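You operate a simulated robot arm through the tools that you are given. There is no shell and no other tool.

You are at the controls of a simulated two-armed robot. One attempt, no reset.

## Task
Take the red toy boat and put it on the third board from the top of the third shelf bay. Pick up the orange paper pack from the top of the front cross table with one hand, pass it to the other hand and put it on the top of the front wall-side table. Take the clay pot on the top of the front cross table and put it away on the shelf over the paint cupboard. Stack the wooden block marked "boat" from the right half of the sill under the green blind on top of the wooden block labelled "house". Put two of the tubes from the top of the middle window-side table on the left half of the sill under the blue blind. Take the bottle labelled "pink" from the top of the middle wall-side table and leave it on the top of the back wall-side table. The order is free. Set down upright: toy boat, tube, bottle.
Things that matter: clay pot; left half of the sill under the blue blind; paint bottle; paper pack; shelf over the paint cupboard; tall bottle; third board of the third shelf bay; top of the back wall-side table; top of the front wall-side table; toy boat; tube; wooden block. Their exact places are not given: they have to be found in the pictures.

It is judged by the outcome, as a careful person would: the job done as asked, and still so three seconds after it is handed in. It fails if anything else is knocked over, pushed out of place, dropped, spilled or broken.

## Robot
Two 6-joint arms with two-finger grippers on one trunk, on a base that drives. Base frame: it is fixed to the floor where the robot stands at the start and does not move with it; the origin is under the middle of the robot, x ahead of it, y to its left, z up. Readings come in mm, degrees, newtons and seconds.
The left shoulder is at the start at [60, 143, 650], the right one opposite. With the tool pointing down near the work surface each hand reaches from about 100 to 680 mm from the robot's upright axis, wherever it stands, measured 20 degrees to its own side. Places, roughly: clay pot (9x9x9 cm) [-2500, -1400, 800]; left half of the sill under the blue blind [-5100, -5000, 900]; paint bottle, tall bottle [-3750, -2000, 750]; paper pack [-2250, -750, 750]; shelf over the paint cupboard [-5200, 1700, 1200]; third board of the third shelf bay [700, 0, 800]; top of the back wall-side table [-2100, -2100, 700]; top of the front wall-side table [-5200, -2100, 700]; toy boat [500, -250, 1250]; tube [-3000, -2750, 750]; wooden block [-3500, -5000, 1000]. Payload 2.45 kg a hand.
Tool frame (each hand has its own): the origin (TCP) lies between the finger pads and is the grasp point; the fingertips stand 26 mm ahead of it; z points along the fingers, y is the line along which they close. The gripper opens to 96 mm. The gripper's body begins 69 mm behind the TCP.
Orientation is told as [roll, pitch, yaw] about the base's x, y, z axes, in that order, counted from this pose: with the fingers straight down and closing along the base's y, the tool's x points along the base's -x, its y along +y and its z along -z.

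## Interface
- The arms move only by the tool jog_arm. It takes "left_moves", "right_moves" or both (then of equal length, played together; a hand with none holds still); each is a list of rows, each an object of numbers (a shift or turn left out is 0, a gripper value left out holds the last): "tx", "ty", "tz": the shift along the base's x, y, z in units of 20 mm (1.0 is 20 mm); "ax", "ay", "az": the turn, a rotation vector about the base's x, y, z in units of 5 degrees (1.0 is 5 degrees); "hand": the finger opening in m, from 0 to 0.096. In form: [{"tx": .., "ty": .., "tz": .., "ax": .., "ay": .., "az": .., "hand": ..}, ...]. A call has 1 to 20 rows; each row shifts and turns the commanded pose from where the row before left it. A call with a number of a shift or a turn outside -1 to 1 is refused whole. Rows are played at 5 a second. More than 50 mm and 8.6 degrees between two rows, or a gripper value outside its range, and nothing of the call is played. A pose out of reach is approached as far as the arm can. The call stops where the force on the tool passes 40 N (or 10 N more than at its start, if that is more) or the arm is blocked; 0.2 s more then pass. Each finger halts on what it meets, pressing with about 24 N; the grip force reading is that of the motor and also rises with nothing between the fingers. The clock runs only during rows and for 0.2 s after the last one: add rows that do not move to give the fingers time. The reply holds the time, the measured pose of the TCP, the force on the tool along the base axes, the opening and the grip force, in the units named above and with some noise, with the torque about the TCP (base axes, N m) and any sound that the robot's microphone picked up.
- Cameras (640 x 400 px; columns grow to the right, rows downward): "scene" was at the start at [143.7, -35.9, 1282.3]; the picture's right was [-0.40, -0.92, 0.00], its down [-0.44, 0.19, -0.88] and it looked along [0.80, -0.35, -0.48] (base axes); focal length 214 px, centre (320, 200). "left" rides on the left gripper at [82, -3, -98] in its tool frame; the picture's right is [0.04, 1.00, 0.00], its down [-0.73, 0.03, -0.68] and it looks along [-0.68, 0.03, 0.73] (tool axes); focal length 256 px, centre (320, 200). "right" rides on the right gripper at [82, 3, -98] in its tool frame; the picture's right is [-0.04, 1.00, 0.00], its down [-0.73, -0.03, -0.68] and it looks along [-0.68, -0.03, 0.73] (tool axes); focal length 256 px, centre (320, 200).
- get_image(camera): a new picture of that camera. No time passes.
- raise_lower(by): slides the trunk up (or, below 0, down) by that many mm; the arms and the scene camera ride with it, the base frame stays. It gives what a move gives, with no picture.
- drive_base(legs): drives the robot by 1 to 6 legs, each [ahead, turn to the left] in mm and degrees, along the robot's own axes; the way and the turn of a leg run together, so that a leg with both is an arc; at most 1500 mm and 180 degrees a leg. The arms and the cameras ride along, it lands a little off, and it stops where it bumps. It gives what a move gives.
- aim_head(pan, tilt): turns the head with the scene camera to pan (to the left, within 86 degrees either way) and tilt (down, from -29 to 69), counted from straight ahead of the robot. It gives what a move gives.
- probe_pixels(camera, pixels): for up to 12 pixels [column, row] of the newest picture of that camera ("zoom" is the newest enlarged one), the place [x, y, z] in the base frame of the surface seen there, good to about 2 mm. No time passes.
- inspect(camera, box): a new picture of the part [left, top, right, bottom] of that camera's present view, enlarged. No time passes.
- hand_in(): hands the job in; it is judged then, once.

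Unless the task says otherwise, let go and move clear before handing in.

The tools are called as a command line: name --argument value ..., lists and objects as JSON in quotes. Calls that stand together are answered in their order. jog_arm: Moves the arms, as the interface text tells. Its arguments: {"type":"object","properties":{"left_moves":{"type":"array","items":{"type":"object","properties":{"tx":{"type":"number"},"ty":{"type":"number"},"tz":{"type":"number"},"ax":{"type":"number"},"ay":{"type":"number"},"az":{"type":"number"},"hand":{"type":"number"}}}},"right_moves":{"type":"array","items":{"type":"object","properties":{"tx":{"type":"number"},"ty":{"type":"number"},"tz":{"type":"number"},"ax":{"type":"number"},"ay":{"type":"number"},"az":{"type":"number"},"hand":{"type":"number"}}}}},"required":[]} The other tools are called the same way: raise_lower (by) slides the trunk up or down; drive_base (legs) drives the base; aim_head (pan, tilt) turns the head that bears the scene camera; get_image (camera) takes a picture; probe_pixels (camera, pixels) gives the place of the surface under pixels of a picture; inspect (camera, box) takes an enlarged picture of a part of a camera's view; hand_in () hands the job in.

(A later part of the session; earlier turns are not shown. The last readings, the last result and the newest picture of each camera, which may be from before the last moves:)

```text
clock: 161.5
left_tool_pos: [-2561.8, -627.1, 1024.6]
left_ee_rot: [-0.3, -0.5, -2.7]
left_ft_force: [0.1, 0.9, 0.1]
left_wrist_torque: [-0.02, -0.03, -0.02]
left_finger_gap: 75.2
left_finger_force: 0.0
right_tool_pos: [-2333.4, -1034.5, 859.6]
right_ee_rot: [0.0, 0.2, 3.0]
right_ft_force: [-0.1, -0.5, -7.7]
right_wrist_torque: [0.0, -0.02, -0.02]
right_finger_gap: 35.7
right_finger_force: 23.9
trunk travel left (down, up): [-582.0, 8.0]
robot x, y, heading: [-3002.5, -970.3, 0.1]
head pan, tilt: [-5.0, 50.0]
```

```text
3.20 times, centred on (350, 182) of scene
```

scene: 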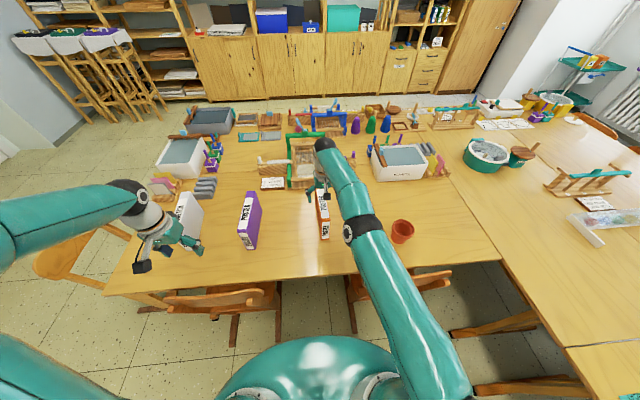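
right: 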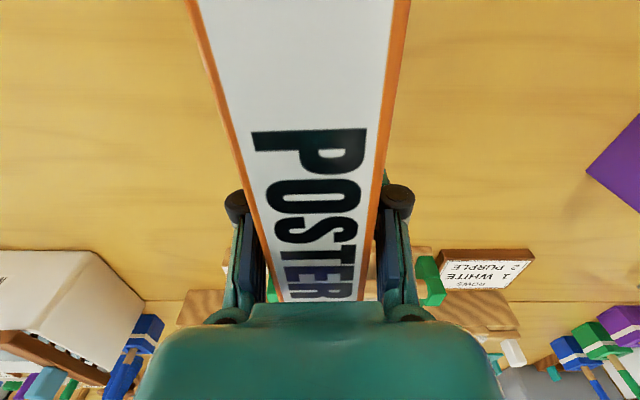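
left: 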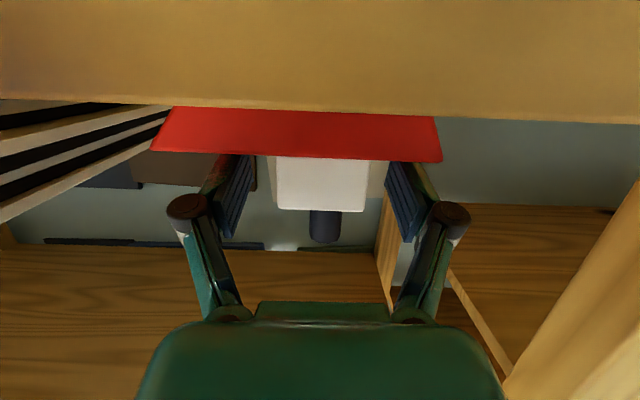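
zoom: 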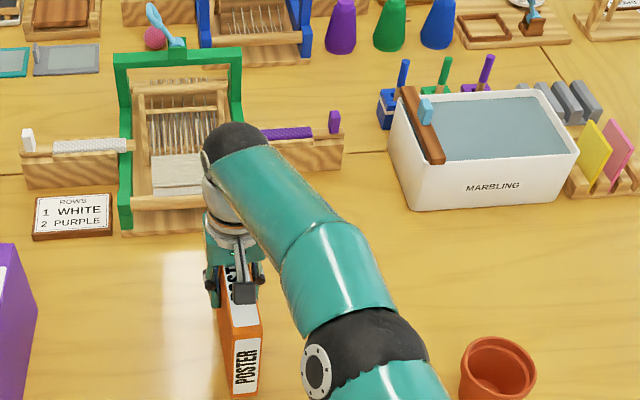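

The pack is held (35.7 mm gap, −7.7 N weight) and hangs straight. Lifting it and pulling it back toward the robot.

jog_arm --right_moves '[{"tz": 0.8}, {"tz": 0.8, "tx": -0.4}, {"tz": 0.8, "tx": -0.6}, {"tz": 0.8, "tx": -0.6}, {"tz": 0.8, "tx": -0.8}, {"tz": 0.8, "tx": -0.8}, {"tz": 0.8, "tx": -0.8}, {"tz": 0.8, "tx": -0.8}, {"tz": 0.6, "tx": -0.8}, {"tx": -0.8}, {"tx": -0.8}, {"tx": -0.8}, {"tx": -0.8}, {"tx": -0.7}, {}]'

get_image --camera "scene"

```text
clock: 164.7
left_tool_pos: [-2562.2, -626.6, 1024.7]
left_ee_rot: [-0.4, -0.4, -2.7]
left_ft_force: [-0.2, -0.1, 0.2]
left_wrist_torque: [-0.03, 0.01, 0.01]
left_finger_gap: 75.0
left_finger_force: 0.1
right_tool_pos: [-2525.3, -1033.5, 1001.1]
right_ee_rot: [0.0, 0.1, 3.1]
right_ft_force: [-0.1, -0.4, -7.0]
right_wrist_torque: [0.01, -0.01, 0.01]
right_finger_gap: 35.8
right_finger_force: 23.8
trunk travel left (down, up): [-582.0, 8.0]
robot x, y, heading: [-3001.2, -969.0, -0.1]
head pan, tilt: [-5.0, 50.0]
```

```text
taken
```

scene: 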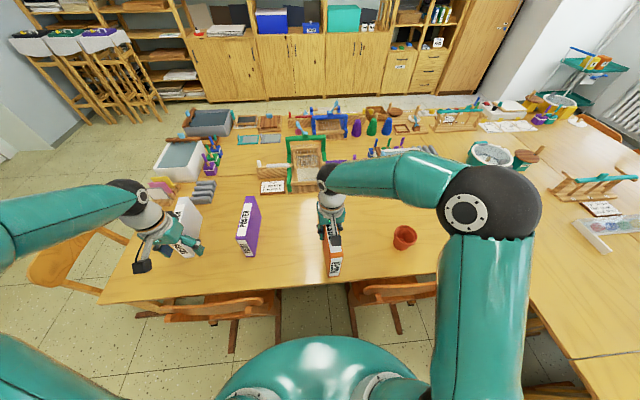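

Now yaw the right hand 87° so the pack's long side runs left-right, raising it a little.

jog_arm --right_moves '[{"az": 1, "tz": 0.2}, {"az": 1, "tz": 0.2}, {"az": 1, "tz": 0.2}, {"az": 1, "tz": 0.2}, {"az": 1, "tz": 0.2}, {"az": 1, "tz": 0.2}, {"az": 1, "tz": 0.2}, {"az": 1, "tz": 0.2}, {"az": 1, "tz": 0.2}, {"az": 1, "tz": 0.2}, {"az": 1, "tz": 0.2}, {"az": 1, "tz": 0.2}, {"az": 1, "tz": 0.2}, {"az": 1, "tz": 0.2}, {"az": 1}, {"az": 1}, {"az": 1}, {"az": 0.4}, {}]'

get_image --camera "scene"

```text
clock: 168.7
left_tool_pos: [-2562.7, -625.9, 1023.3]
left_ee_rot: [-0.3, -0.3, -2.6]
left_ft_force: [-0.6, 0.8, 0.4]
left_wrist_torque: [-0.01, -0.01, 0.01]
left_finger_gap: 75.0
left_finger_force: 0.1
right_tool_pos: [-2524.3, -1034.7, 1056.8]
right_ee_rot: [0.1, 0.1, 90.1]
right_ft_force: [-1.3, 0.2, -6.9]
right_wrist_torque: [0.01, -0.02, 0.0]
right_finger_gap: 35.8
right_finger_force: 23.8
trunk travel left (down, up): [-582.0, 8.0]
robot x, y, heading: [-3003.5, -968.1, -0.1]
head pan, tilt: [-5.0, 50.0]
```

```text
taken
```

scene: 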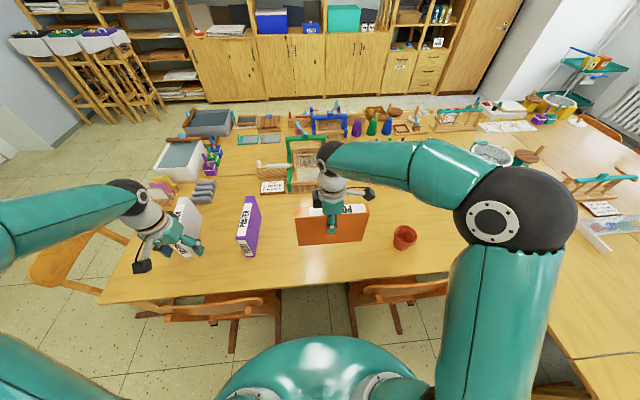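

Pack now lies across. Tilting the right hand about x so that it will point left and the pack's long side becomes vertical – first half.

jog_arm --right_moves '[{"ax": 0.8}, {"ax": 0.8}, {"ax": 0.8}, {"ax": 0.8}, {"ax": 0.8}, {"ax": 0.8}, {"ax": 0.8}, {"ax": 0.8}, {"ax": 0.8}, {"ax": 0.8}, {"ax": 0.8}, {}]'

get_image --camera "scene"

```text
clock: 171.3
left_tool_pos: [-2562.8, -626.6, 1024.2]
left_ee_rot: [-0.3, -0.4, -2.6]
left_ft_force: [0.3, 0.4, -0.3]
left_wrist_torque: [0.0, -0.02, 0.01]
left_finger_gap: 75.2
left_finger_force: 0.1
right_tool_pos: [-2524.3, -1034.2, 1055.3]
right_ee_rot: [0.0, -44.0, 90.2]
right_ft_force: [0.1, -0.6, -6.6]
right_wrist_torque: [-0.12, 0.02, 0.03]
right_finger_gap: 35.7
right_finger_force: 23.8
trunk travel left (down, up): [-582.0, 8.0]
robot x, y, heading: [-3004.4, -966.6, 0.0]
head pan, tilt: [-5.0, 50.0]
```

```text
taken
```

scene: 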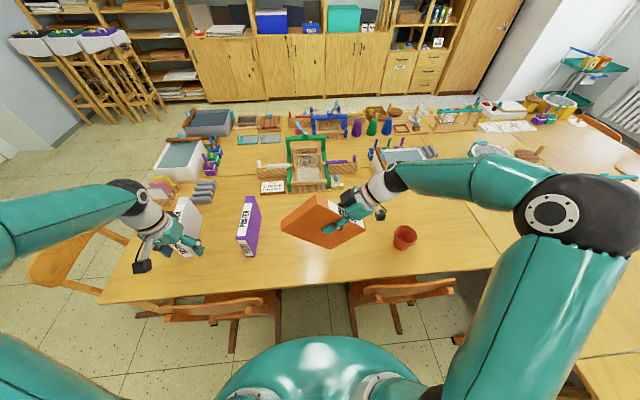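

Works well, no slip. Continuing to horizontal.

jog_arm --right_moves '[{"ax": 0.8}, {"ax": 0.8}, {"ax": 0.8}, {"ax": 0.8}, {"ax": 0.8}, {"ax": 0.8}, {"ax": 0.8}, {"ax": 0.8}, {"ax": 0.8}, {"ax": 0.8}, {"ax": 0.8}, {"ax": 0.2}, {}]'

get_image --camera "scene"

```text
clock: 174.1
left_tool_pos: [-2563.7, -626.0, 1023.6]
left_ee_rot: [-0.4, -0.4, -2.6]
left_ft_force: [-0.4, 0.8, -0.7]
left_wrist_torque: [-0.02, 0.01, 0.02]
left_finger_gap: 75.1
left_finger_force: 0.1
right_tool_pos: [-2523.8, -1033.5, 1057.8]
right_ee_rot: [-2.3, -89.1, 92.2]
right_ft_force: [-0.2, -0.6, -7.2]
right_wrist_torque: [-0.17, 0.03, 0.0]
right_finger_gap: 36.0
right_finger_force: 23.7
trunk travel left (down, up): [-582.0, 8.0]
robot x, y, heading: [-3001.7, -971.2, 0.1]
head pan, tilt: [-5.0, 50.0]
```

```text
taken
```

scene: 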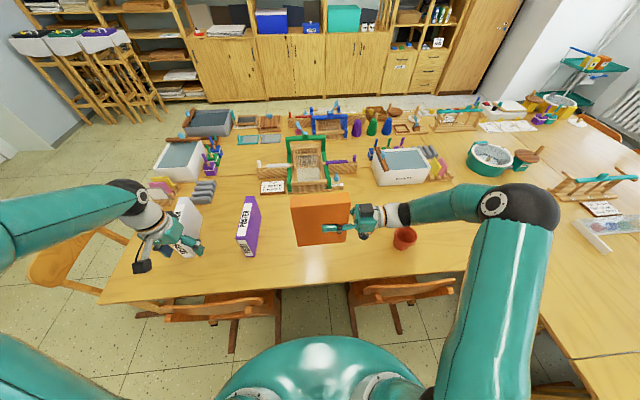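

The pack now stands upright in the air, held from the right. Probing its face to place the left hand above it.

inspect --camera "scene" --box '[240, 160, 400, 260]'

probe_pixels --camera "zoom" --pixels '[[210, 150], [420, 145], [215, 170], [420, 160], [220, 330], [380, 330], [310, 155], [310, 200], [215, 145], [330, 142]]'

```text
4.00 times, centred on (320, 210) of scene
```

zoom: 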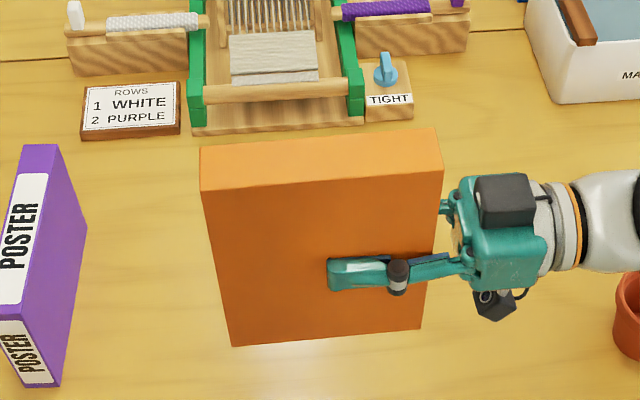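

```text
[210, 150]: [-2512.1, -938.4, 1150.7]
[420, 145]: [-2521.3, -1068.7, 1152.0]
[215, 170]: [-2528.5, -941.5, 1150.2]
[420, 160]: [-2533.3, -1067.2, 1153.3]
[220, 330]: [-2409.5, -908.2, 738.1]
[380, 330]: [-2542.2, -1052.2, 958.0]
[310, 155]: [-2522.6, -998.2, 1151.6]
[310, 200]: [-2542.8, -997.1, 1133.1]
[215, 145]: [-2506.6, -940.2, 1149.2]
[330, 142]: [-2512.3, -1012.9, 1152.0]
```

Pack top z≈1151, y −933…−1081, x −2543…−2506. Left hand will grip from above at y≈−1000, z≈1106, closing along x. First raise and yaw the left hand.

jog_arm --left_moves '[{"az": -0.97, "tz": 0.53, "tx": 0.11, "hand": 0.09}, {"az": -0.97, "tz": 0.53, "tx": 0.11}, {"az": -0.97, "tz": 0.53, "tx": 0.11}, {"az": -0.97, "tz": 0.53, "tx": 0.11}, {"az": -0.97, "tz": 0.53, "tx": 0.11}, {"az": -0.97, "tz": 0.53, "tx": 0.11}, {"az": -0.97, "tz": 0.53, "tx": 0.11}, {"az": -0.97, "tz": 0.53, "tx": 0.11}, {"az": -0.97, "tz": 0.53, "tx": 0.11}, {"az": -0.97, "tz": 0.53, "tx": 0.11}, {"az": -0.97, "tz": 0.53, "tx": 0.11}, {"az": -0.97, "tz": 0.53, "tx": 0.11}, {"az": -0.97, "tz": 0.53, "tx": 0.11}, {"az": -0.97, "tz": 0.53, "tx": 0.11}, {"az": -0.97, "tz": 0.53, "tx": 0.11}, {"az": -0.97, "tz": 0.53, "tx": 0.11}, {"az": -0.97, "tz": 0.53, "tx": 0.11}, {"az": -0.97, "tz": 0.53, "tx": 0.11}, {}]'

get_image --camera "scene"

```text
clock: 178.1
left_tool_pos: [-2522.7, -627.1, 1214.1]
left_ee_rot: [-0.4, -0.5, -90.0]
left_ft_force: [0.3, 0.3, 0.3]
left_wrist_torque: [0.01, -0.02, 0.0]
left_finger_gap: 90.1
left_finger_force: 0.0
right_tool_pos: [-2524.6, -1033.1, 1056.9]
right_ee_rot: [-1.6, -88.9, 91.6]
right_ft_force: [-0.3, -0.1, -6.6]
right_wrist_torque: [-0.19, 0.01, 0.0]
right_finger_gap: 35.7
right_finger_force: 24.1
trunk travel left (down, up): [-582.0, 8.0]
robot x, y, heading: [-3004.0, -969.6, 0.1]
head pan, tilt: [-5.0, 50.0]
```

```text
taken
```

scene: 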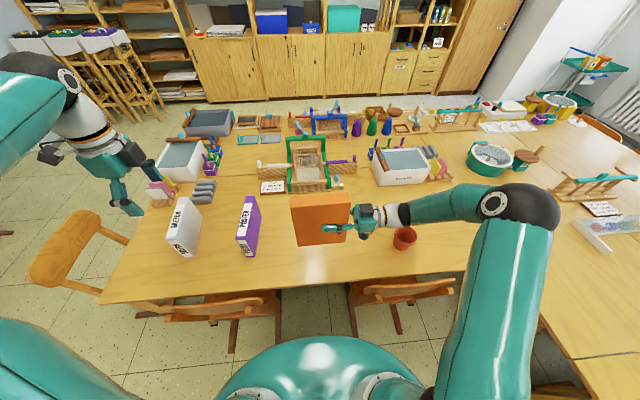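

Left hand is oriented. Moving it over the pack at z≈1214 (fingertips 1188, above the pack top 1151).

jog_arm --left_moves '[{"ty": -1}, {"ty": -1}, {"ty": -1}, {"ty": -1}, {"ty": -1}, {"ty": -1}, {"ty": -1}, {"ty": -1}, {"ty": -1}, {"ty": -1}, {"ty": -1}, {"ty": -1}, {"ty": -1}, {"ty": -1}, {"ty": -1}, {"ty": -1}, {"ty": -1}, {"ty": -0.8}, {"ty": -0.8}, {}]'

get_image --camera "scene"

get_image --camera "left"

```text
clock: 182.3
left_tool_pos: [-2522.7, -997.5, 1215.4]
left_ee_rot: [-0.4, -0.5, -89.9]
left_ft_force: [-0.7, -0.1, 0.2]
left_wrist_torque: [-0.01, 0.01, -0.04]
left_finger_gap: 90.3
left_finger_force: 0.1
right_tool_pos: [-2522.7, -1033.1, 1057.4]
right_ee_rot: [-1.5, -88.9, 91.5]
right_ft_force: [0.3, 0.4, -6.5]
right_wrist_torque: [-0.23, -0.03, -0.02]
right_finger_gap: 35.7
right_finger_force: 24.1
trunk travel left (down, up): [-582.0, 8.0]
robot x, y, heading: [-3000.7, -967.5, 0.1]
head pan, tilt: [-5.0, 50.0]
```

```text
taken
```

scene: 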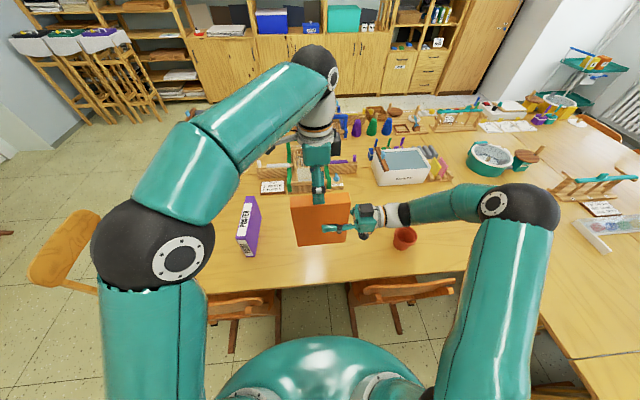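

```text
taken
```

left: 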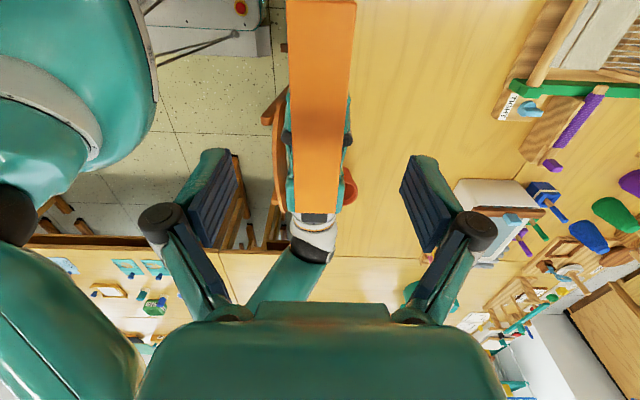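

Centred. Descending to z≈1106.

jog_arm --left_moves '[{"tz": -0.9}, {"tz": -0.9}, {"tz": -0.9}, {"tz": -0.9}, {"tz": -0.9}, {"tz": -0.9}, {}]'

get_image --camera "left"

inspect --camera "scene" --box '[240, 120, 440, 245]'

```text
clock: 183.9
left_tool_pos: [-2523.2, -999.2, 1106.6]
left_ee_rot: [-0.4, -0.5, -89.9]
left_ft_force: [-0.1, 0.0, 0.4]
left_wrist_torque: [-0.03, -0.01, 0.03]
left_finger_gap: 90.0
left_finger_force: 0.1
right_tool_pos: [-2525.3, -1034.1, 1056.7]
right_ee_rot: [-1.7, -88.8, 91.7]
right_ft_force: [-0.5, 0.8, -6.6]
right_wrist_torque: [-0.2, 0.02, 0.0]
right_finger_gap: 35.9
right_finger_force: 24.1
trunk travel left (down, up): [-582.0, 8.0]
robot x, y, heading: [-3002.0, -969.9, -0.0]
head pan, tilt: [-5.0, 50.0]
```

```text
taken
```

left: 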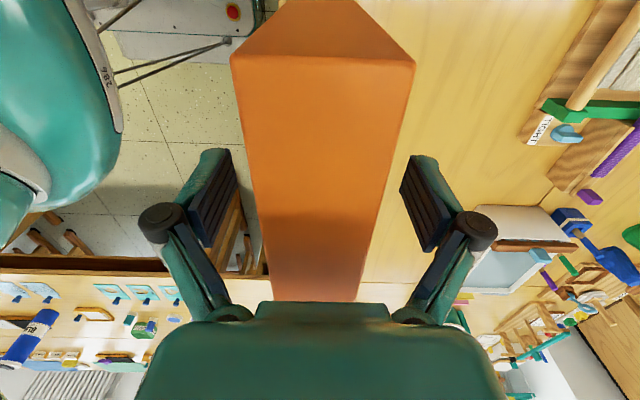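

```text
3.20 times, centred on (340, 182) of scene
```

zoom: 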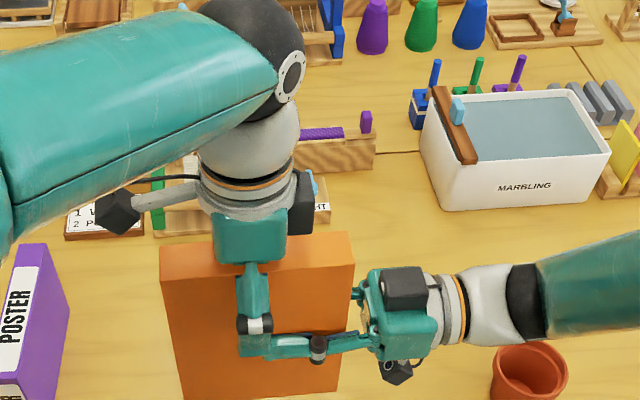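

probe_pixels --camera "zoom" --pixels '[[253, 345], [250, 325], [270, 350], [300, 345], [245, 352], [320, 345], [253, 300], [350, 345]]'

inspect --camera "scene" --box '[290, 190, 370, 240]'

```text
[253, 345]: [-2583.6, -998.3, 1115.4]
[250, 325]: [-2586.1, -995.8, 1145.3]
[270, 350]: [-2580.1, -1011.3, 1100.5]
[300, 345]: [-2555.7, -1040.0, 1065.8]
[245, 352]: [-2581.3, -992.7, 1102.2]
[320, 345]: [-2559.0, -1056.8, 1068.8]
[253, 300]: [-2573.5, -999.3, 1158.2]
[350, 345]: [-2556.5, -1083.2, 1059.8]
```

```text
8.00 times, centred on (330, 215) of scene
```

zoom: 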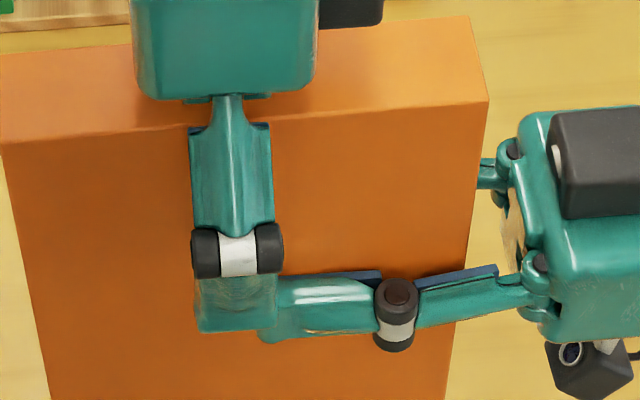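

Left fingertips end about 10 mm above the right finger. Closing the left hand on the pack.

jog_arm --left_moves '[{"hand": 0.07}, {"hand": 0.05}, {"hand": 0.03}, {"hand": 0.02}, {}, {}]'

inspect --camera "scene" --box '[290, 190, 370, 240]'

```text
clock: 185.3
left_tool_pos: [-2524.2, -999.2, 1106.6]
left_ee_rot: [-0.3, -0.4, -90.0]
left_ft_force: [-7.7, -0.7, 2.6]
left_wrist_torque: [-0.01, 0.3, 0.14]
left_finger_gap: 35.9
left_finger_force: 23.5
right_tool_pos: [-2524.1, -1033.2, 1056.7]
right_ee_rot: [-1.5, -88.9, 91.4]
right_ft_force: [7.6, 0.7, -10.2]
right_wrist_torque: [-0.27, 0.09, -0.43]
right_finger_gap: 35.8
right_finger_force: 24.1
trunk travel left (down, up): [-582.0, 8.0]
robot x, y, heading: [-3004.1, -967.6, 0.2]
head pan, tilt: [-5.0, 50.0]
```

```text
8.00 times, centred on (330, 215) of scene
```

zoom: 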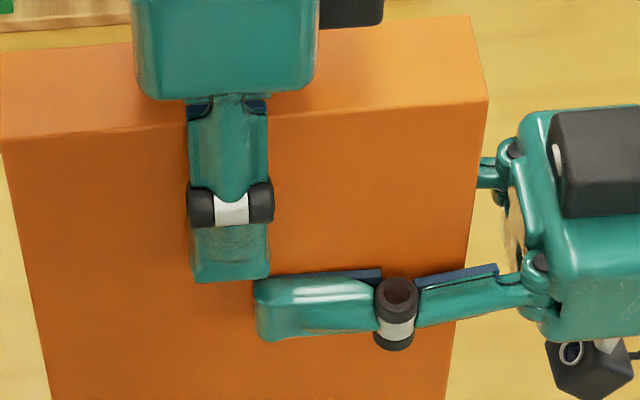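

Both hands hold the pack (gaps 35.9 / 35.8 mm). Releasing the right hand now.

jog_arm --right_moves '[{"hand": 0.045}, {"hand": 0.06}, {"hand": 0.075}, {}]'

inspect --camera "scene" --box '[280, 170, 400, 245]'

```text
clock: 186.3
left_tool_pos: [-2523.8, -999.4, 1106.4]
left_ee_rot: [-0.4, -0.5, -89.9]
left_ft_force: [-0.1, -0.4, -1.0]
left_wrist_torque: [0.09, -0.02, -0.01]
left_finger_gap: 35.4
left_finger_force: 24.9
right_tool_pos: [-2524.8, -1034.3, 1056.2]
right_ee_rot: [-1.8, -89.0, 91.9]
right_ft_force: [0.1, -0.4, 0.2]
right_wrist_torque: [-0.03, -0.01, 0.01]
right_finger_gap: 75.0
right_finger_force: 0.2
trunk travel left (down, up): [-582.0, 8.0]
robot x, y, heading: [-3006.6, -968.4, 0.0]
head pan, tilt: [-5.0, 50.0]
```

```text
5.33 times, centred on (340, 208) of scene
```

zoom: 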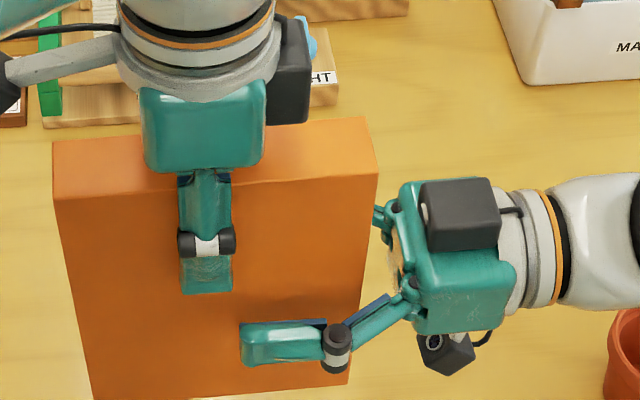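

The left force shows only −1 N; I want to make sure the pack isn't slipping. A short wait and another look.

jog_arm --left_moves '[{}, {}]'

inspect --camera "scene" --box '[280, 170, 400, 245]'

get_image --camera "left"

```text
clock: 186.9
left_tool_pos: [-2523.3, -999.7, 1106.8]
left_ee_rot: [-0.4, -0.5, -89.9]
left_ft_force: [0.4, 0.5, -0.4]
left_wrist_torque: [0.06, -0.01, -0.02]
left_finger_gap: 35.6
left_finger_force: 24.3
right_tool_pos: [-2524.1, -1033.0, 1056.8]
right_ee_rot: [-1.4, -88.9, 91.5]
right_ft_force: [0.5, -0.6, -0.1]
right_wrist_torque: [-0.03, 0.02, -0.02]
right_finger_gap: 75.2
right_finger_force: 0.0
trunk travel left (down, up): [-582.0, 8.0]
robot x, y, heading: [-3001.5, -969.2, 0.0]
head pan, tilt: [-5.0, 50.0]
```

```text
5.33 times, centred on (340, 208) of scene
```

zoom: 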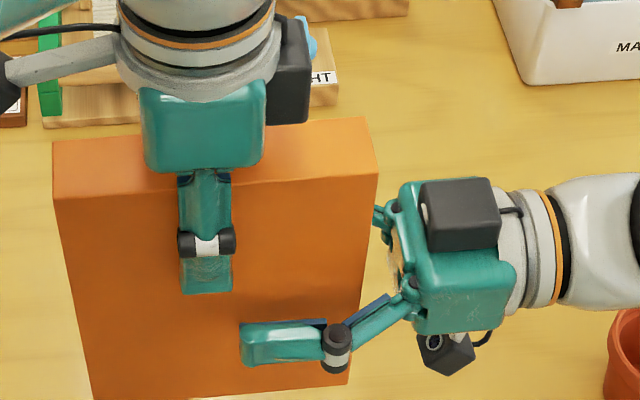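

```text
taken
```

left: 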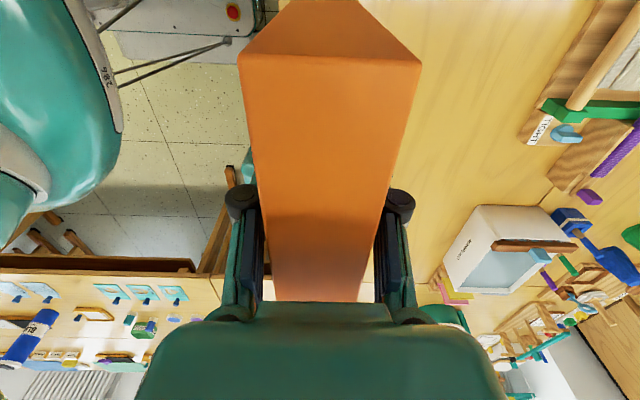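

The pack is steady in the left hand. Withdrawing the right hand to the right.

jog_arm --right_moves '[{"ty": -0.5}, {"ty": -0.75}, {"ty": -0.75}, {"ty": -1}, {"ty": -1}, {"ty": -1}, {"ty": -1}, {}]'

get_image --camera "scene"

```text
clock: 188.7
left_tool_pos: [-2523.9, -998.8, 1106.5]
left_ee_rot: [-0.4, -0.5, -89.9]
left_ft_force: [-0.3, 0.1, 0.6]
left_wrist_torque: [0.03, 0.0, 0.0]
left_finger_gap: 35.7
left_finger_force: 24.3
right_tool_pos: [-2523.7, -1153.6, 1057.4]
right_ee_rot: [-0.4, -88.9, 90.3]
right_ft_force: [-0.8, 0.4, 0.6]
right_wrist_torque: [0.02, 0.0, -0.01]
right_finger_gap: 75.2
right_finger_force: 0.0
trunk travel left (down, up): [-582.0, 8.0]
robot x, y, heading: [-3000.7, -970.0, 0.0]
head pan, tilt: [-5.0, 50.0]
```

```text
taken
```

scene: 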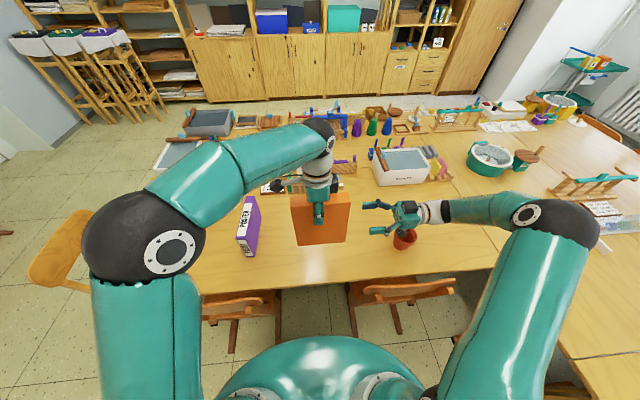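

Hand-over done: the left hand holds the pack. Now move the left hand aside (pack clear of everything) and turn the right hand back to pointing down.

jog_arm --left_moves '[{"ty": 0.6}, {"ty": 0.6}, {"ty": 0.6}, {"ty": 0.6}, {"ty": 0.6}, {"ty": 0.6}, {"ty": 0.6}, {"ty": 0.6}, {"ty": 0.6}, {"ty": 0.6}, {"ty": 0.6}, {"ty": 0.6}, {"ty": 0.6}, {"ty": 0.6}, {"ty": 0.6}, {"ty": 0.6}, {"ty": 0.6}, {"ty": 0.6}]' --right_moves '[{"ax": -1, "ty": -0.3}, {"ax": -1, "ty": -0.3}, {"ax": -1, "ty": -0.3}, {"ax": -1, "ty": -0.3}, {"ax": -1, "ty": -0.3}, {"ax": -1, "ty": -0.3}, {"ax": -1, "ty": -0.3}, {"ax": -1, "ty": -0.3}, {"ax": -1, "ty": -0.3}, {"ax": -1, "ty": -0.3}, {"ax": -1}, {"ax": -1}, {"ax": -1}, {"ax": -1}, {"ax": -1}, {"ax": -1}, {"ax": -1}, {"ax": -0.8}]'

get_image --camera "scene"

```text
clock: 192.5
left_tool_pos: [-2524.3, -782.2, 1107.0]
left_ee_rot: [-0.4, -0.6, -90.0]
left_ft_force: [-0.4, 0.3, 0.2]
left_wrist_torque: [0.05, -0.01, 0.03]
left_finger_gap: 35.8
left_finger_force: 23.8
right_tool_pos: [-2523.6, -1213.2, 1056.9]
right_ee_rot: [0.1, 0.3, 90.0]
right_ft_force: [0.7, 0.0, 0.2]
right_wrist_torque: [-0.03, -0.03, -0.03]
right_finger_gap: 74.8
right_finger_force: 0.1
trunk travel left (down, up): [-582.0, 8.0]
robot x, y, heading: [-3001.9, -967.7, -0.1]
head pan, tilt: [-5.0, 50.0]
```

```text
taken
```

scene: 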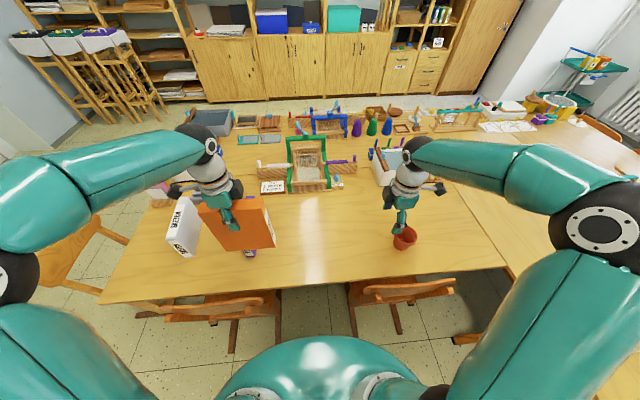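

Pack is held well. Now locate the pot precisely with a zoom and the right camera.

inspect --camera "scene" --box '[370, 210, 450, 260]'

probe_pixels --camera "zoom" --pixels '[[190, 165], [370, 165], [280, 215], [200, 200], [360, 200], [270, 240], [300, 285], [230, 270], [340, 260], [285, 150]]'

get_image --camera "right"

```text
8.00 times, centred on (410, 235) of scene
```

zoom: 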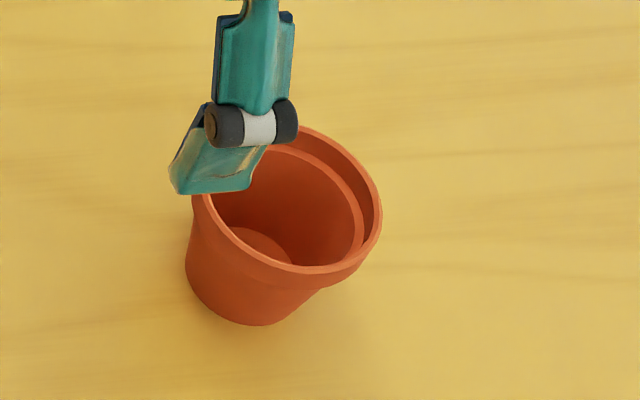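

```text
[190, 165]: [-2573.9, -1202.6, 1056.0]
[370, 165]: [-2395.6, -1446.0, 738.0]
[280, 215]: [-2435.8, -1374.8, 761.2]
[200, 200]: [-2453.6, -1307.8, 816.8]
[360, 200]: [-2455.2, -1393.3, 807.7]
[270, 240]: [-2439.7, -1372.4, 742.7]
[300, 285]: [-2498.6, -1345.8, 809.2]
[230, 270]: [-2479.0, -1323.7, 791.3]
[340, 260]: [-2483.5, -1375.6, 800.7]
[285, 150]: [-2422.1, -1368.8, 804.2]
```

```text
taken
```

right: 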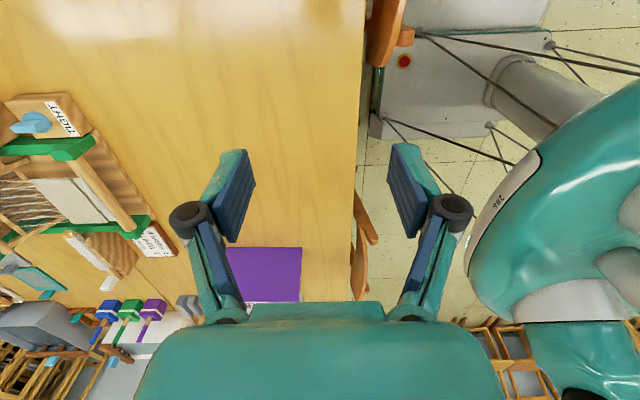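

The pot's rim is about z 818, centre near [-2453,-1350]. Bringing the right hand above it while yawing back to 0.

jog_arm --right_moves '[{"az": -1, "tx": 0.2, "ty": -0.4, "hand": 0.096}, {"az": -1, "tx": 0.2, "ty": -0.4}, {"az": -1, "tx": 0.2, "ty": -0.4}, {"az": -1, "tx": 0.2, "ty": -0.4}, {"az": -1, "tx": 0.2, "ty": -0.4}, {"az": -1, "tx": 0.2, "ty": -0.4}, {"az": -1, "tx": 0.2, "ty": -0.4}, {"az": -1, "tx": 0.2, "ty": -0.4}, {"az": -1, "tx": 0.2, "ty": -0.4}, {"az": -1, "tx": 0.2, "ty": -0.4}, {"az": -1, "tx": 0.2, "ty": -0.4}, {"az": -1, "tx": 0.2, "ty": -0.4}, {"az": -1, "tx": 0.2, "ty": -0.4}, {"az": -1, "tx": 0.2, "ty": -0.4}, {"az": -1, "tx": 0.2, "ty": -0.4}, {"az": -1, "tx": 0.2, "ty": -0.4}, {"az": -1, "tx": 0.2, "ty": -0.4}, {"az": -1}, {}]'

get_image --camera "right"

get_image --camera "scene"

```text
clock: 196.5
left_tool_pos: [-2522.1, -782.6, 1107.1]
left_ee_rot: [-0.4, -0.4, -89.8]
left_ft_force: [-0.2, 0.4, 0.2]
left_wrist_torque: [0.04, 0.0, -0.03]
left_finger_gap: 35.7
left_finger_force: 23.5
right_tool_pos: [-2456.0, -1349.2, 1057.0]
right_ee_rot: [0.0, 0.1, 0.0]
right_ft_force: [-0.6, 1.0, 0.1]
right_wrist_torque: [0.0, 0.0, 0.0]
right_finger_gap: 96.1
right_finger_force: 0.0
trunk travel left (down, up): [-582.0, 8.0]
robot x, y, heading: [-3003.3, -968.9, 0.5]
head pan, tilt: [-5.0, 50.0]
```

```text
taken
```

right: 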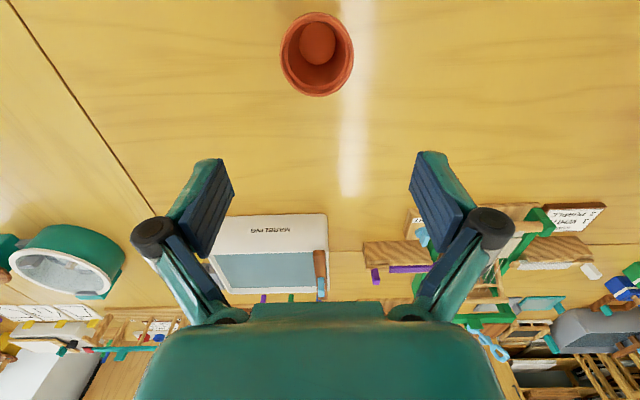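

```text
taken
```

scene: 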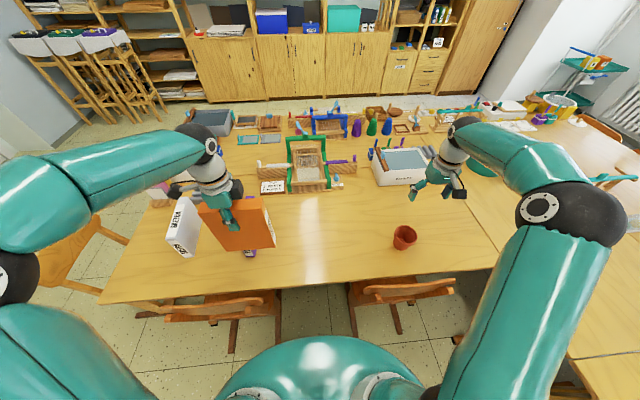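

The pot is at (317,55) in the right picture. Zoom and probe the rim.

inspect --camera "right" --box '[250, 0, 390, 110]'

probe_pixels --camera "zoom" --pixels '[[148, 220], [470, 220], [145, 200], [475, 200], [310, 70], [310, 405], [310, 420], [310, 390], [310, 80]]'

```text
3.64 times, centred on (320, 55) of right
```

zoom: 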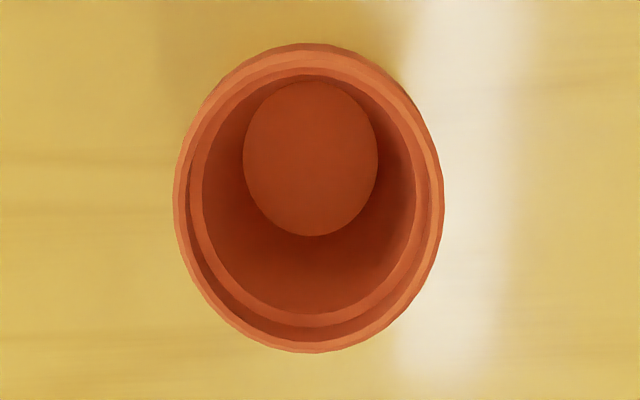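

```text
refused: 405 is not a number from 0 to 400
```

probe_pixels --camera "zoom" --pixels '[[179, 200], [184, 200], [438, 200], [433, 200], [308, 48], [308, 53], [308, 347], [308, 340], [198, 200], [420, 200], [308, 85], [308, 310]]'

```text
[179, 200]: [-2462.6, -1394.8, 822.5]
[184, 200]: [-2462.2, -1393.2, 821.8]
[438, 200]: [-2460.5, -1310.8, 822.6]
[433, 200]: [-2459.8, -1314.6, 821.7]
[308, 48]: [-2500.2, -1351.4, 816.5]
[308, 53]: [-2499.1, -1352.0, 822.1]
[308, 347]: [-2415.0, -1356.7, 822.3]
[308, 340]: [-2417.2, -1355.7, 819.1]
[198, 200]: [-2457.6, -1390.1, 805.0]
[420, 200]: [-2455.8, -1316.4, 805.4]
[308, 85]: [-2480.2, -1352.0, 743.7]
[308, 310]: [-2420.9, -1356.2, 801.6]
```

Rim: top z=822, outer diameter ≈87, centre [-2457,-1353]. Fully open (96 mm) leaves ~4.5 mm per side; descending to just above the rim and re-checking.

jog_arm --right_moves '[{"ty": -0.19, "tx": -0.06, "tz": -1}, {"tz": -1}, {"tz": -1}, {"tz": -1}, {"tz": -1}, {"tz": -1}, {"tz": -1}, {"tz": -1}, {"tz": -1}, {"tz": -0.9}, {}]'

get_image --camera "right"

inspect --camera "scene" --box '[350, 190, 470, 265]'

```text
clock: 198.9
left_tool_pos: [-2523.6, -782.0, 1107.0]
left_ee_rot: [-0.3, -0.5, -89.9]
left_ft_force: [-0.6, -0.7, 0.0]
left_wrist_torque: [0.02, -0.01, -0.03]
left_finger_gap: 35.9
left_finger_force: 24.0
right_tool_pos: [-2456.5, -1354.7, 857.7]
right_ee_rot: [0.0, 0.0, 0.1]
right_ft_force: [0.3, 1.0, -0.3]
right_wrist_torque: [-0.01, -0.05, -0.05]
right_finger_gap: 96.2
right_finger_force: 0.0
trunk travel left (down, up): [-582.0, 8.0]
robot x, y, heading: [-3005.7, -971.2, -0.2]
head pan, tilt: [-5.0, 50.0]
```

```text
taken
```

right: 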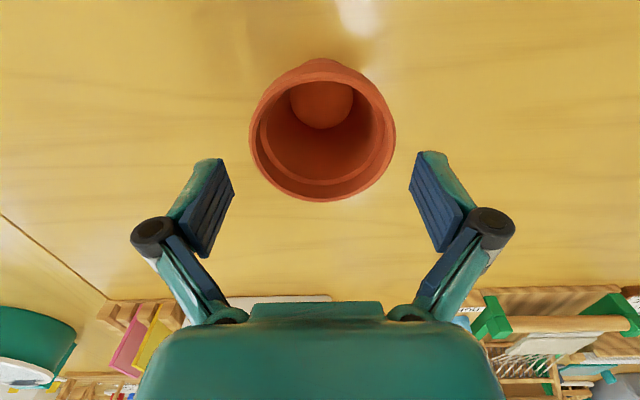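

```text
5.33 times, centred on (410, 228) of scene
```

zoom: 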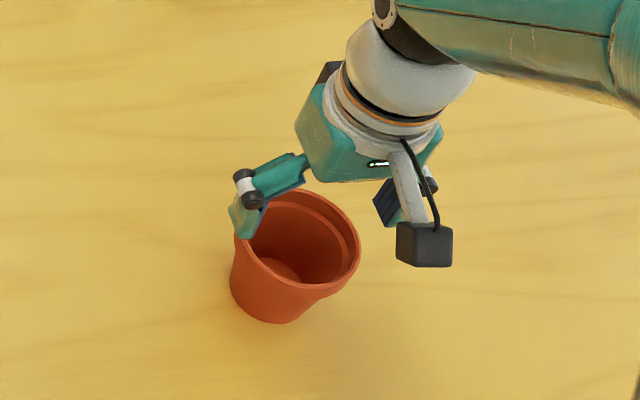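

probe_pixels --camera "right" --pixels '[[253, 130], [393, 130], [252, 120], [394, 120], [322, 196], [322, 66], [258, 150], [389, 150]]'

```text
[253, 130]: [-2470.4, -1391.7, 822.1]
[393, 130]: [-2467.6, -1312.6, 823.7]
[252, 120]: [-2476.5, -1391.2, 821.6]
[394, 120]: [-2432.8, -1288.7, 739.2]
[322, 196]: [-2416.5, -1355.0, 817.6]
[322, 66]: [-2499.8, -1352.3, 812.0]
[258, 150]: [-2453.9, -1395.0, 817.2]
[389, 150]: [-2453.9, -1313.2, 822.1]
```

Centres agree within ~1 mm. Going down around the rim.

jog_arm --right_moves '[{"tz": -0.6, "ty": 0.03, "tx": -0.05}, {"tz": -0.6}, {"tz": -0.6}, {"tz": -0.6}, {}]'

get_image --camera "right"

```text
clock: 200.1
left_tool_pos: [-2522.2, -781.7, 1106.1]
left_ee_rot: [-0.4, -0.5, -89.8]
left_ft_force: [1.3, 0.2, -0.2]
left_wrist_torque: [0.07, -0.02, -0.02]
left_finger_gap: 35.7
left_finger_force: 23.8
right_tool_pos: [-2459.6, -1352.2, 809.8]
right_ee_rot: [-0.1, 0.1, 0.1]
right_ft_force: [0.1, -0.3, -0.6]
right_wrist_torque: [0.0, 0.02, 0.0]
right_finger_gap: 95.9
right_finger_force: 0.1
trunk travel left (down, up): [-582.0, 8.0]
robot x, y, heading: [-3002.6, -965.9, 0.2]
head pan, tilt: [-5.0, 50.0]
```

```text
taken
```

right: 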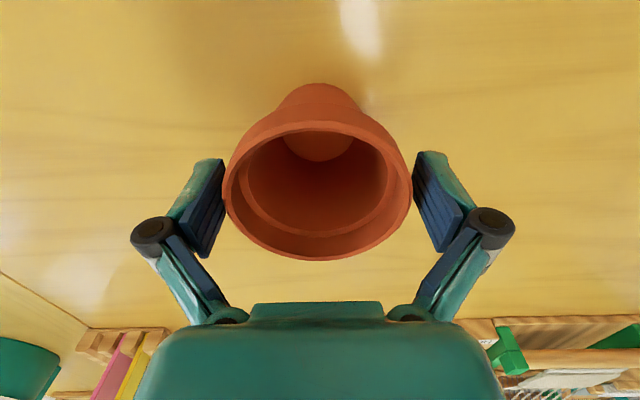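

Fingers straddle the rim without contact. Closing and lifting slightly.

jog_arm --right_moves '[{"hand": 0.085}, {"hand": 0.07}, {"hand": 0.06}, {}, {}]'

jog_arm --right_moves '[{"tz": 0.25}, {"tz": 0.25}, {"tz": 0.5}, {}]'

get_image --camera "right"

inspect --camera "scene" --box '[350, 190, 470, 265]'

```text
clock: 201.3
left_tool_pos: [-2523.1, -783.1, 1107.8]
left_ee_rot: [-0.4, -0.6, -89.9]
left_ft_force: [-0.9, -0.5, -0.1]
left_wrist_torque: [0.05, 0.0, -0.04]
left_finger_gap: 35.6
left_finger_force: 24.2
right_tool_pos: [-2458.2, -1352.9, 810.1]
right_ee_rot: [0.0, 0.2, 0.1]
right_ft_force: [0.3, -2.6, 3.5]
right_wrist_torque: [-0.07, -0.03, 0.01]
right_finger_gap: 85.9
right_finger_force: 23.4
trunk travel left (down, up): [-582.0, 8.0]
robot x, y, heading: [-3003.3, -966.3, -0.2]
head pan, tilt: [-5.0, 50.0]
```

```text
clock: 202.3
left_tool_pos: [-2523.2, -783.9, 1107.0]
left_ee_rot: [-0.4, -0.5, -89.9]
left_ft_force: [-0.4, -0.3, -0.7]
left_wrist_torque: [0.07, 0.03, 0.0]
left_finger_gap: 35.9
left_finger_force: 24.0
right_tool_pos: [-2458.5, -1353.2, 828.7]
right_ee_rot: [0.0, 0.2, 0.0]
right_ft_force: [-0.3, 0.2, -2.5]
right_wrist_torque: [0.01, 0.02, 0.02]
right_finger_gap: 85.8
right_finger_force: 24.0
trunk travel left (down, up): [-582.0, 8.0]
robot x, y, heading: [-3003.5, -972.2, -0.1]
head pan, tilt: [-5.0, 50.0]
```

```text
taken
```

right: 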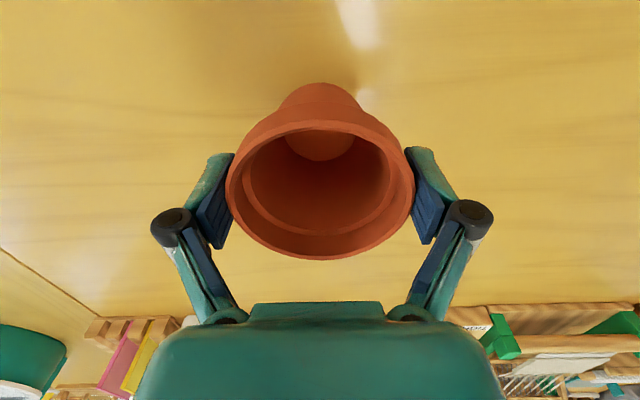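

```text
5.33 times, centred on (410, 228) of scene
```

zoom: 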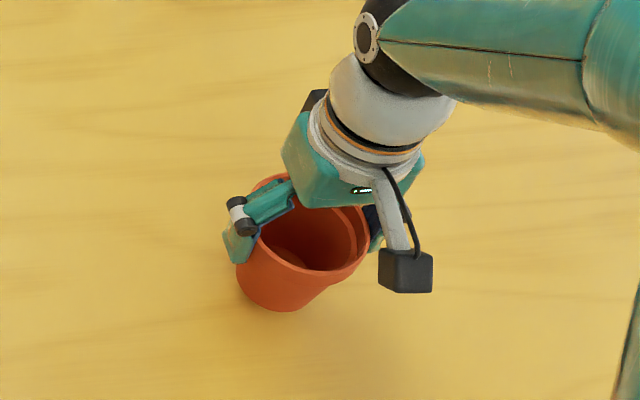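

Pot is held firmly (85.8 mm, −2.5 N). Lifting it and drawing it in close to the body.

jog_arm --right_moves '[{"tz": 0.6}, {"tz": 0.8}, {"tz": 0.8}, {"tz": 0.8, "tx": -0.2}, {"tz": 0.8, "tx": -0.3, "ty": 0.3}, {"tz": 0.8, "tx": -0.4, "ty": 0.5}, {"tz": 0.8, "tx": -0.4, "ty": 0.5}, {"tz": 0.8, "tx": -0.4, "ty": 0.5}, {"tz": 0.8, "tx": -0.4, "ty": 0.5}, {"tz": 0.8, "tx": -0.4, "ty": 0.5}, {"tz": 0.8, "tx": -0.4, "ty": 0.5}, {"tz": 0.8, "tx": -0.4, "ty": 0.5}, {"tz": 0.8, "tx": -0.4, "ty": 0.5}, {"tz": 0.6, "tx": -0.4, "ty": 0.5}, {"ty": 0.5, "tx": -0.4}, {"ty": 0.5, "tx": -0.4}, {}]'

drive_base --legs '[[-450, 0]]'

get_image --camera "scene"

aim_head --pan -86 --tilt 25

get_image --camera "scene"

```text
clock: 205.9
left_tool_pos: [-2522.5, -782.0, 1108.5]
left_ee_rot: [-0.2, -0.5, -89.9]
left_ft_force: [1.4, -0.1, 0.8]
left_wrist_torque: [0.06, 0.0, 0.0]
left_finger_gap: 35.8
left_finger_force: 24.0
right_tool_pos: [-2556.8, -1238.2, 1048.4]
right_ee_rot: [0.0, 0.1, 0.1]
right_ft_force: [0.3, 0.0, -2.5]
right_wrist_torque: [0.03, 0.03, -0.01]
right_finger_gap: 85.8
right_finger_force: 24.0
trunk travel left (down, up): [-582.0, 8.0]
robot x, y, heading: [-2997.3, -968.7, 0.1]
head pan, tilt: [-5.0, 50.0]
```

```text
clock: 208.6
left_tool_pos: [-2965.0, -781.0, 1107.8]
left_ee_rot: [-0.2, -0.4, -89.6]
left_ft_force: [0.2, -0.4, 0.3]
left_wrist_torque: [0.02, -0.04, -0.02]
left_finger_gap: 35.5
left_finger_force: 24.0
right_tool_pos: [-2996.1, -1236.8, 1049.0]
right_ee_rot: [-0.1, 0.2, 0.4]
right_ft_force: [-0.8, -0.4, -3.0]
right_wrist_torque: [0.0, -0.02, 0.01]
right_finger_gap: 85.7
right_finger_force: 23.9
trunk travel left (down, up): [-582.0, 8.0]
robot x, y, heading: [-3443.4, -968.6, 0.4]
head pan, tilt: [-5.0, 50.0]
```

```text
taken
```

scene: 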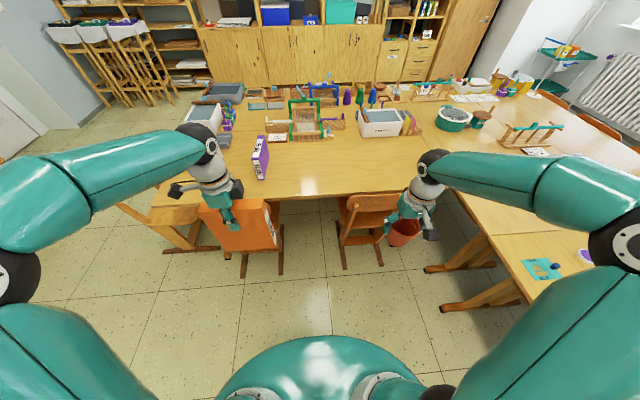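

```text
clock: 210.2
left_tool_pos: [-2964.8, -782.2, 1107.4]
left_ee_rot: [-0.3, -0.5, -89.6]
left_ft_force: [0.3, -0.3, 0.0]
left_wrist_torque: [0.04, -0.01, 0.01]
left_finger_gap: 35.8
left_finger_force: 23.8
right_tool_pos: [-2996.9, -1236.7, 1047.6]
right_ee_rot: [0.1, 0.1, 0.4]
right_ft_force: [0.2, 0.3, -2.5]
right_wrist_torque: [0.02, -0.01, 0.02]
right_finger_gap: 85.6
right_finger_force: 23.7
trunk travel left (down, up): [-582.0, 8.0]
robot x, y, heading: [-3445.4, -968.2, 0.3]
head pan, tilt: [-85.9, 25.0]
```

```text
taken
```

scene: 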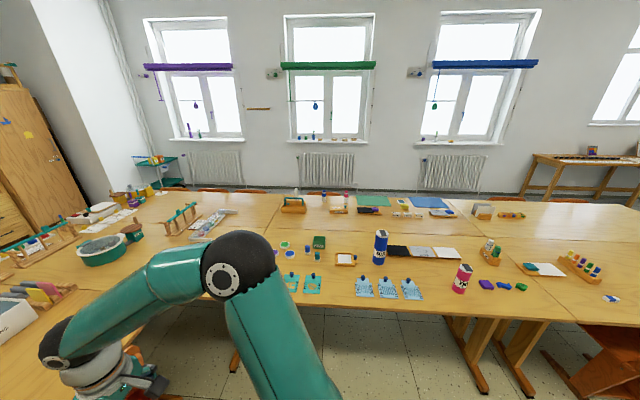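

Good view of the table rows: pink bottle at (462,278), blue bottle (380,245). Zooming to identify tubes, sills and table borders.

inspect --camera "scene" --box '[260, 170, 460, 295]'

inspect --camera "scene" --box '[440, 170, 640, 295]'

probe_pixels --camera "scene" --pixels '[[462, 278], [380, 245], [293, 203], [340, 203], [500, 210], [270, 225], [455, 205], [475, 305], [600, 320], [310, 262], [400, 222], [560, 270]]'

```text
3.20 times, centred on (360, 232) of scene
```

zoom: 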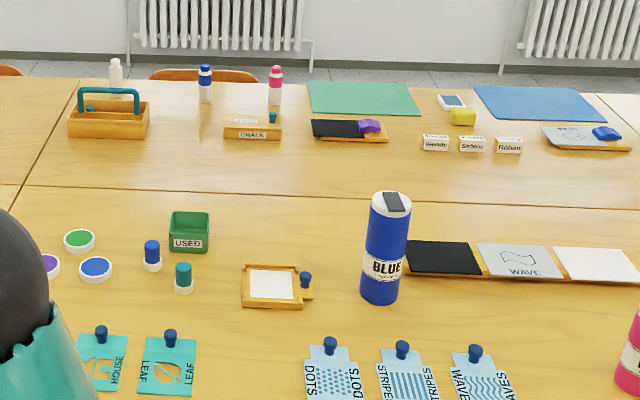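

```text
3.20 times, centred on (540, 232) of scene
```

zoom: 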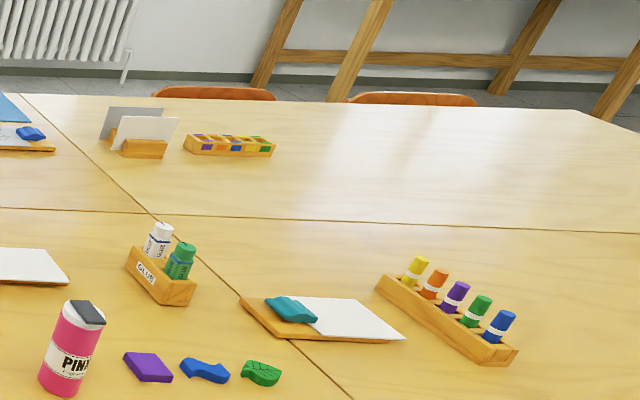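

```text
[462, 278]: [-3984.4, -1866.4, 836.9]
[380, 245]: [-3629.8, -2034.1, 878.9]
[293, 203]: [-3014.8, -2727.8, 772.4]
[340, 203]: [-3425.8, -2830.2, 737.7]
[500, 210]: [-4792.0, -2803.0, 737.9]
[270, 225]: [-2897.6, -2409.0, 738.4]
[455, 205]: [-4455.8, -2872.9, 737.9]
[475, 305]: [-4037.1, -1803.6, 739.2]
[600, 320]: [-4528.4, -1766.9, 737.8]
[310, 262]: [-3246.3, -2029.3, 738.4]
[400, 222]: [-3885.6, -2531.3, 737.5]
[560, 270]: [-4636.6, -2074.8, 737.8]
```

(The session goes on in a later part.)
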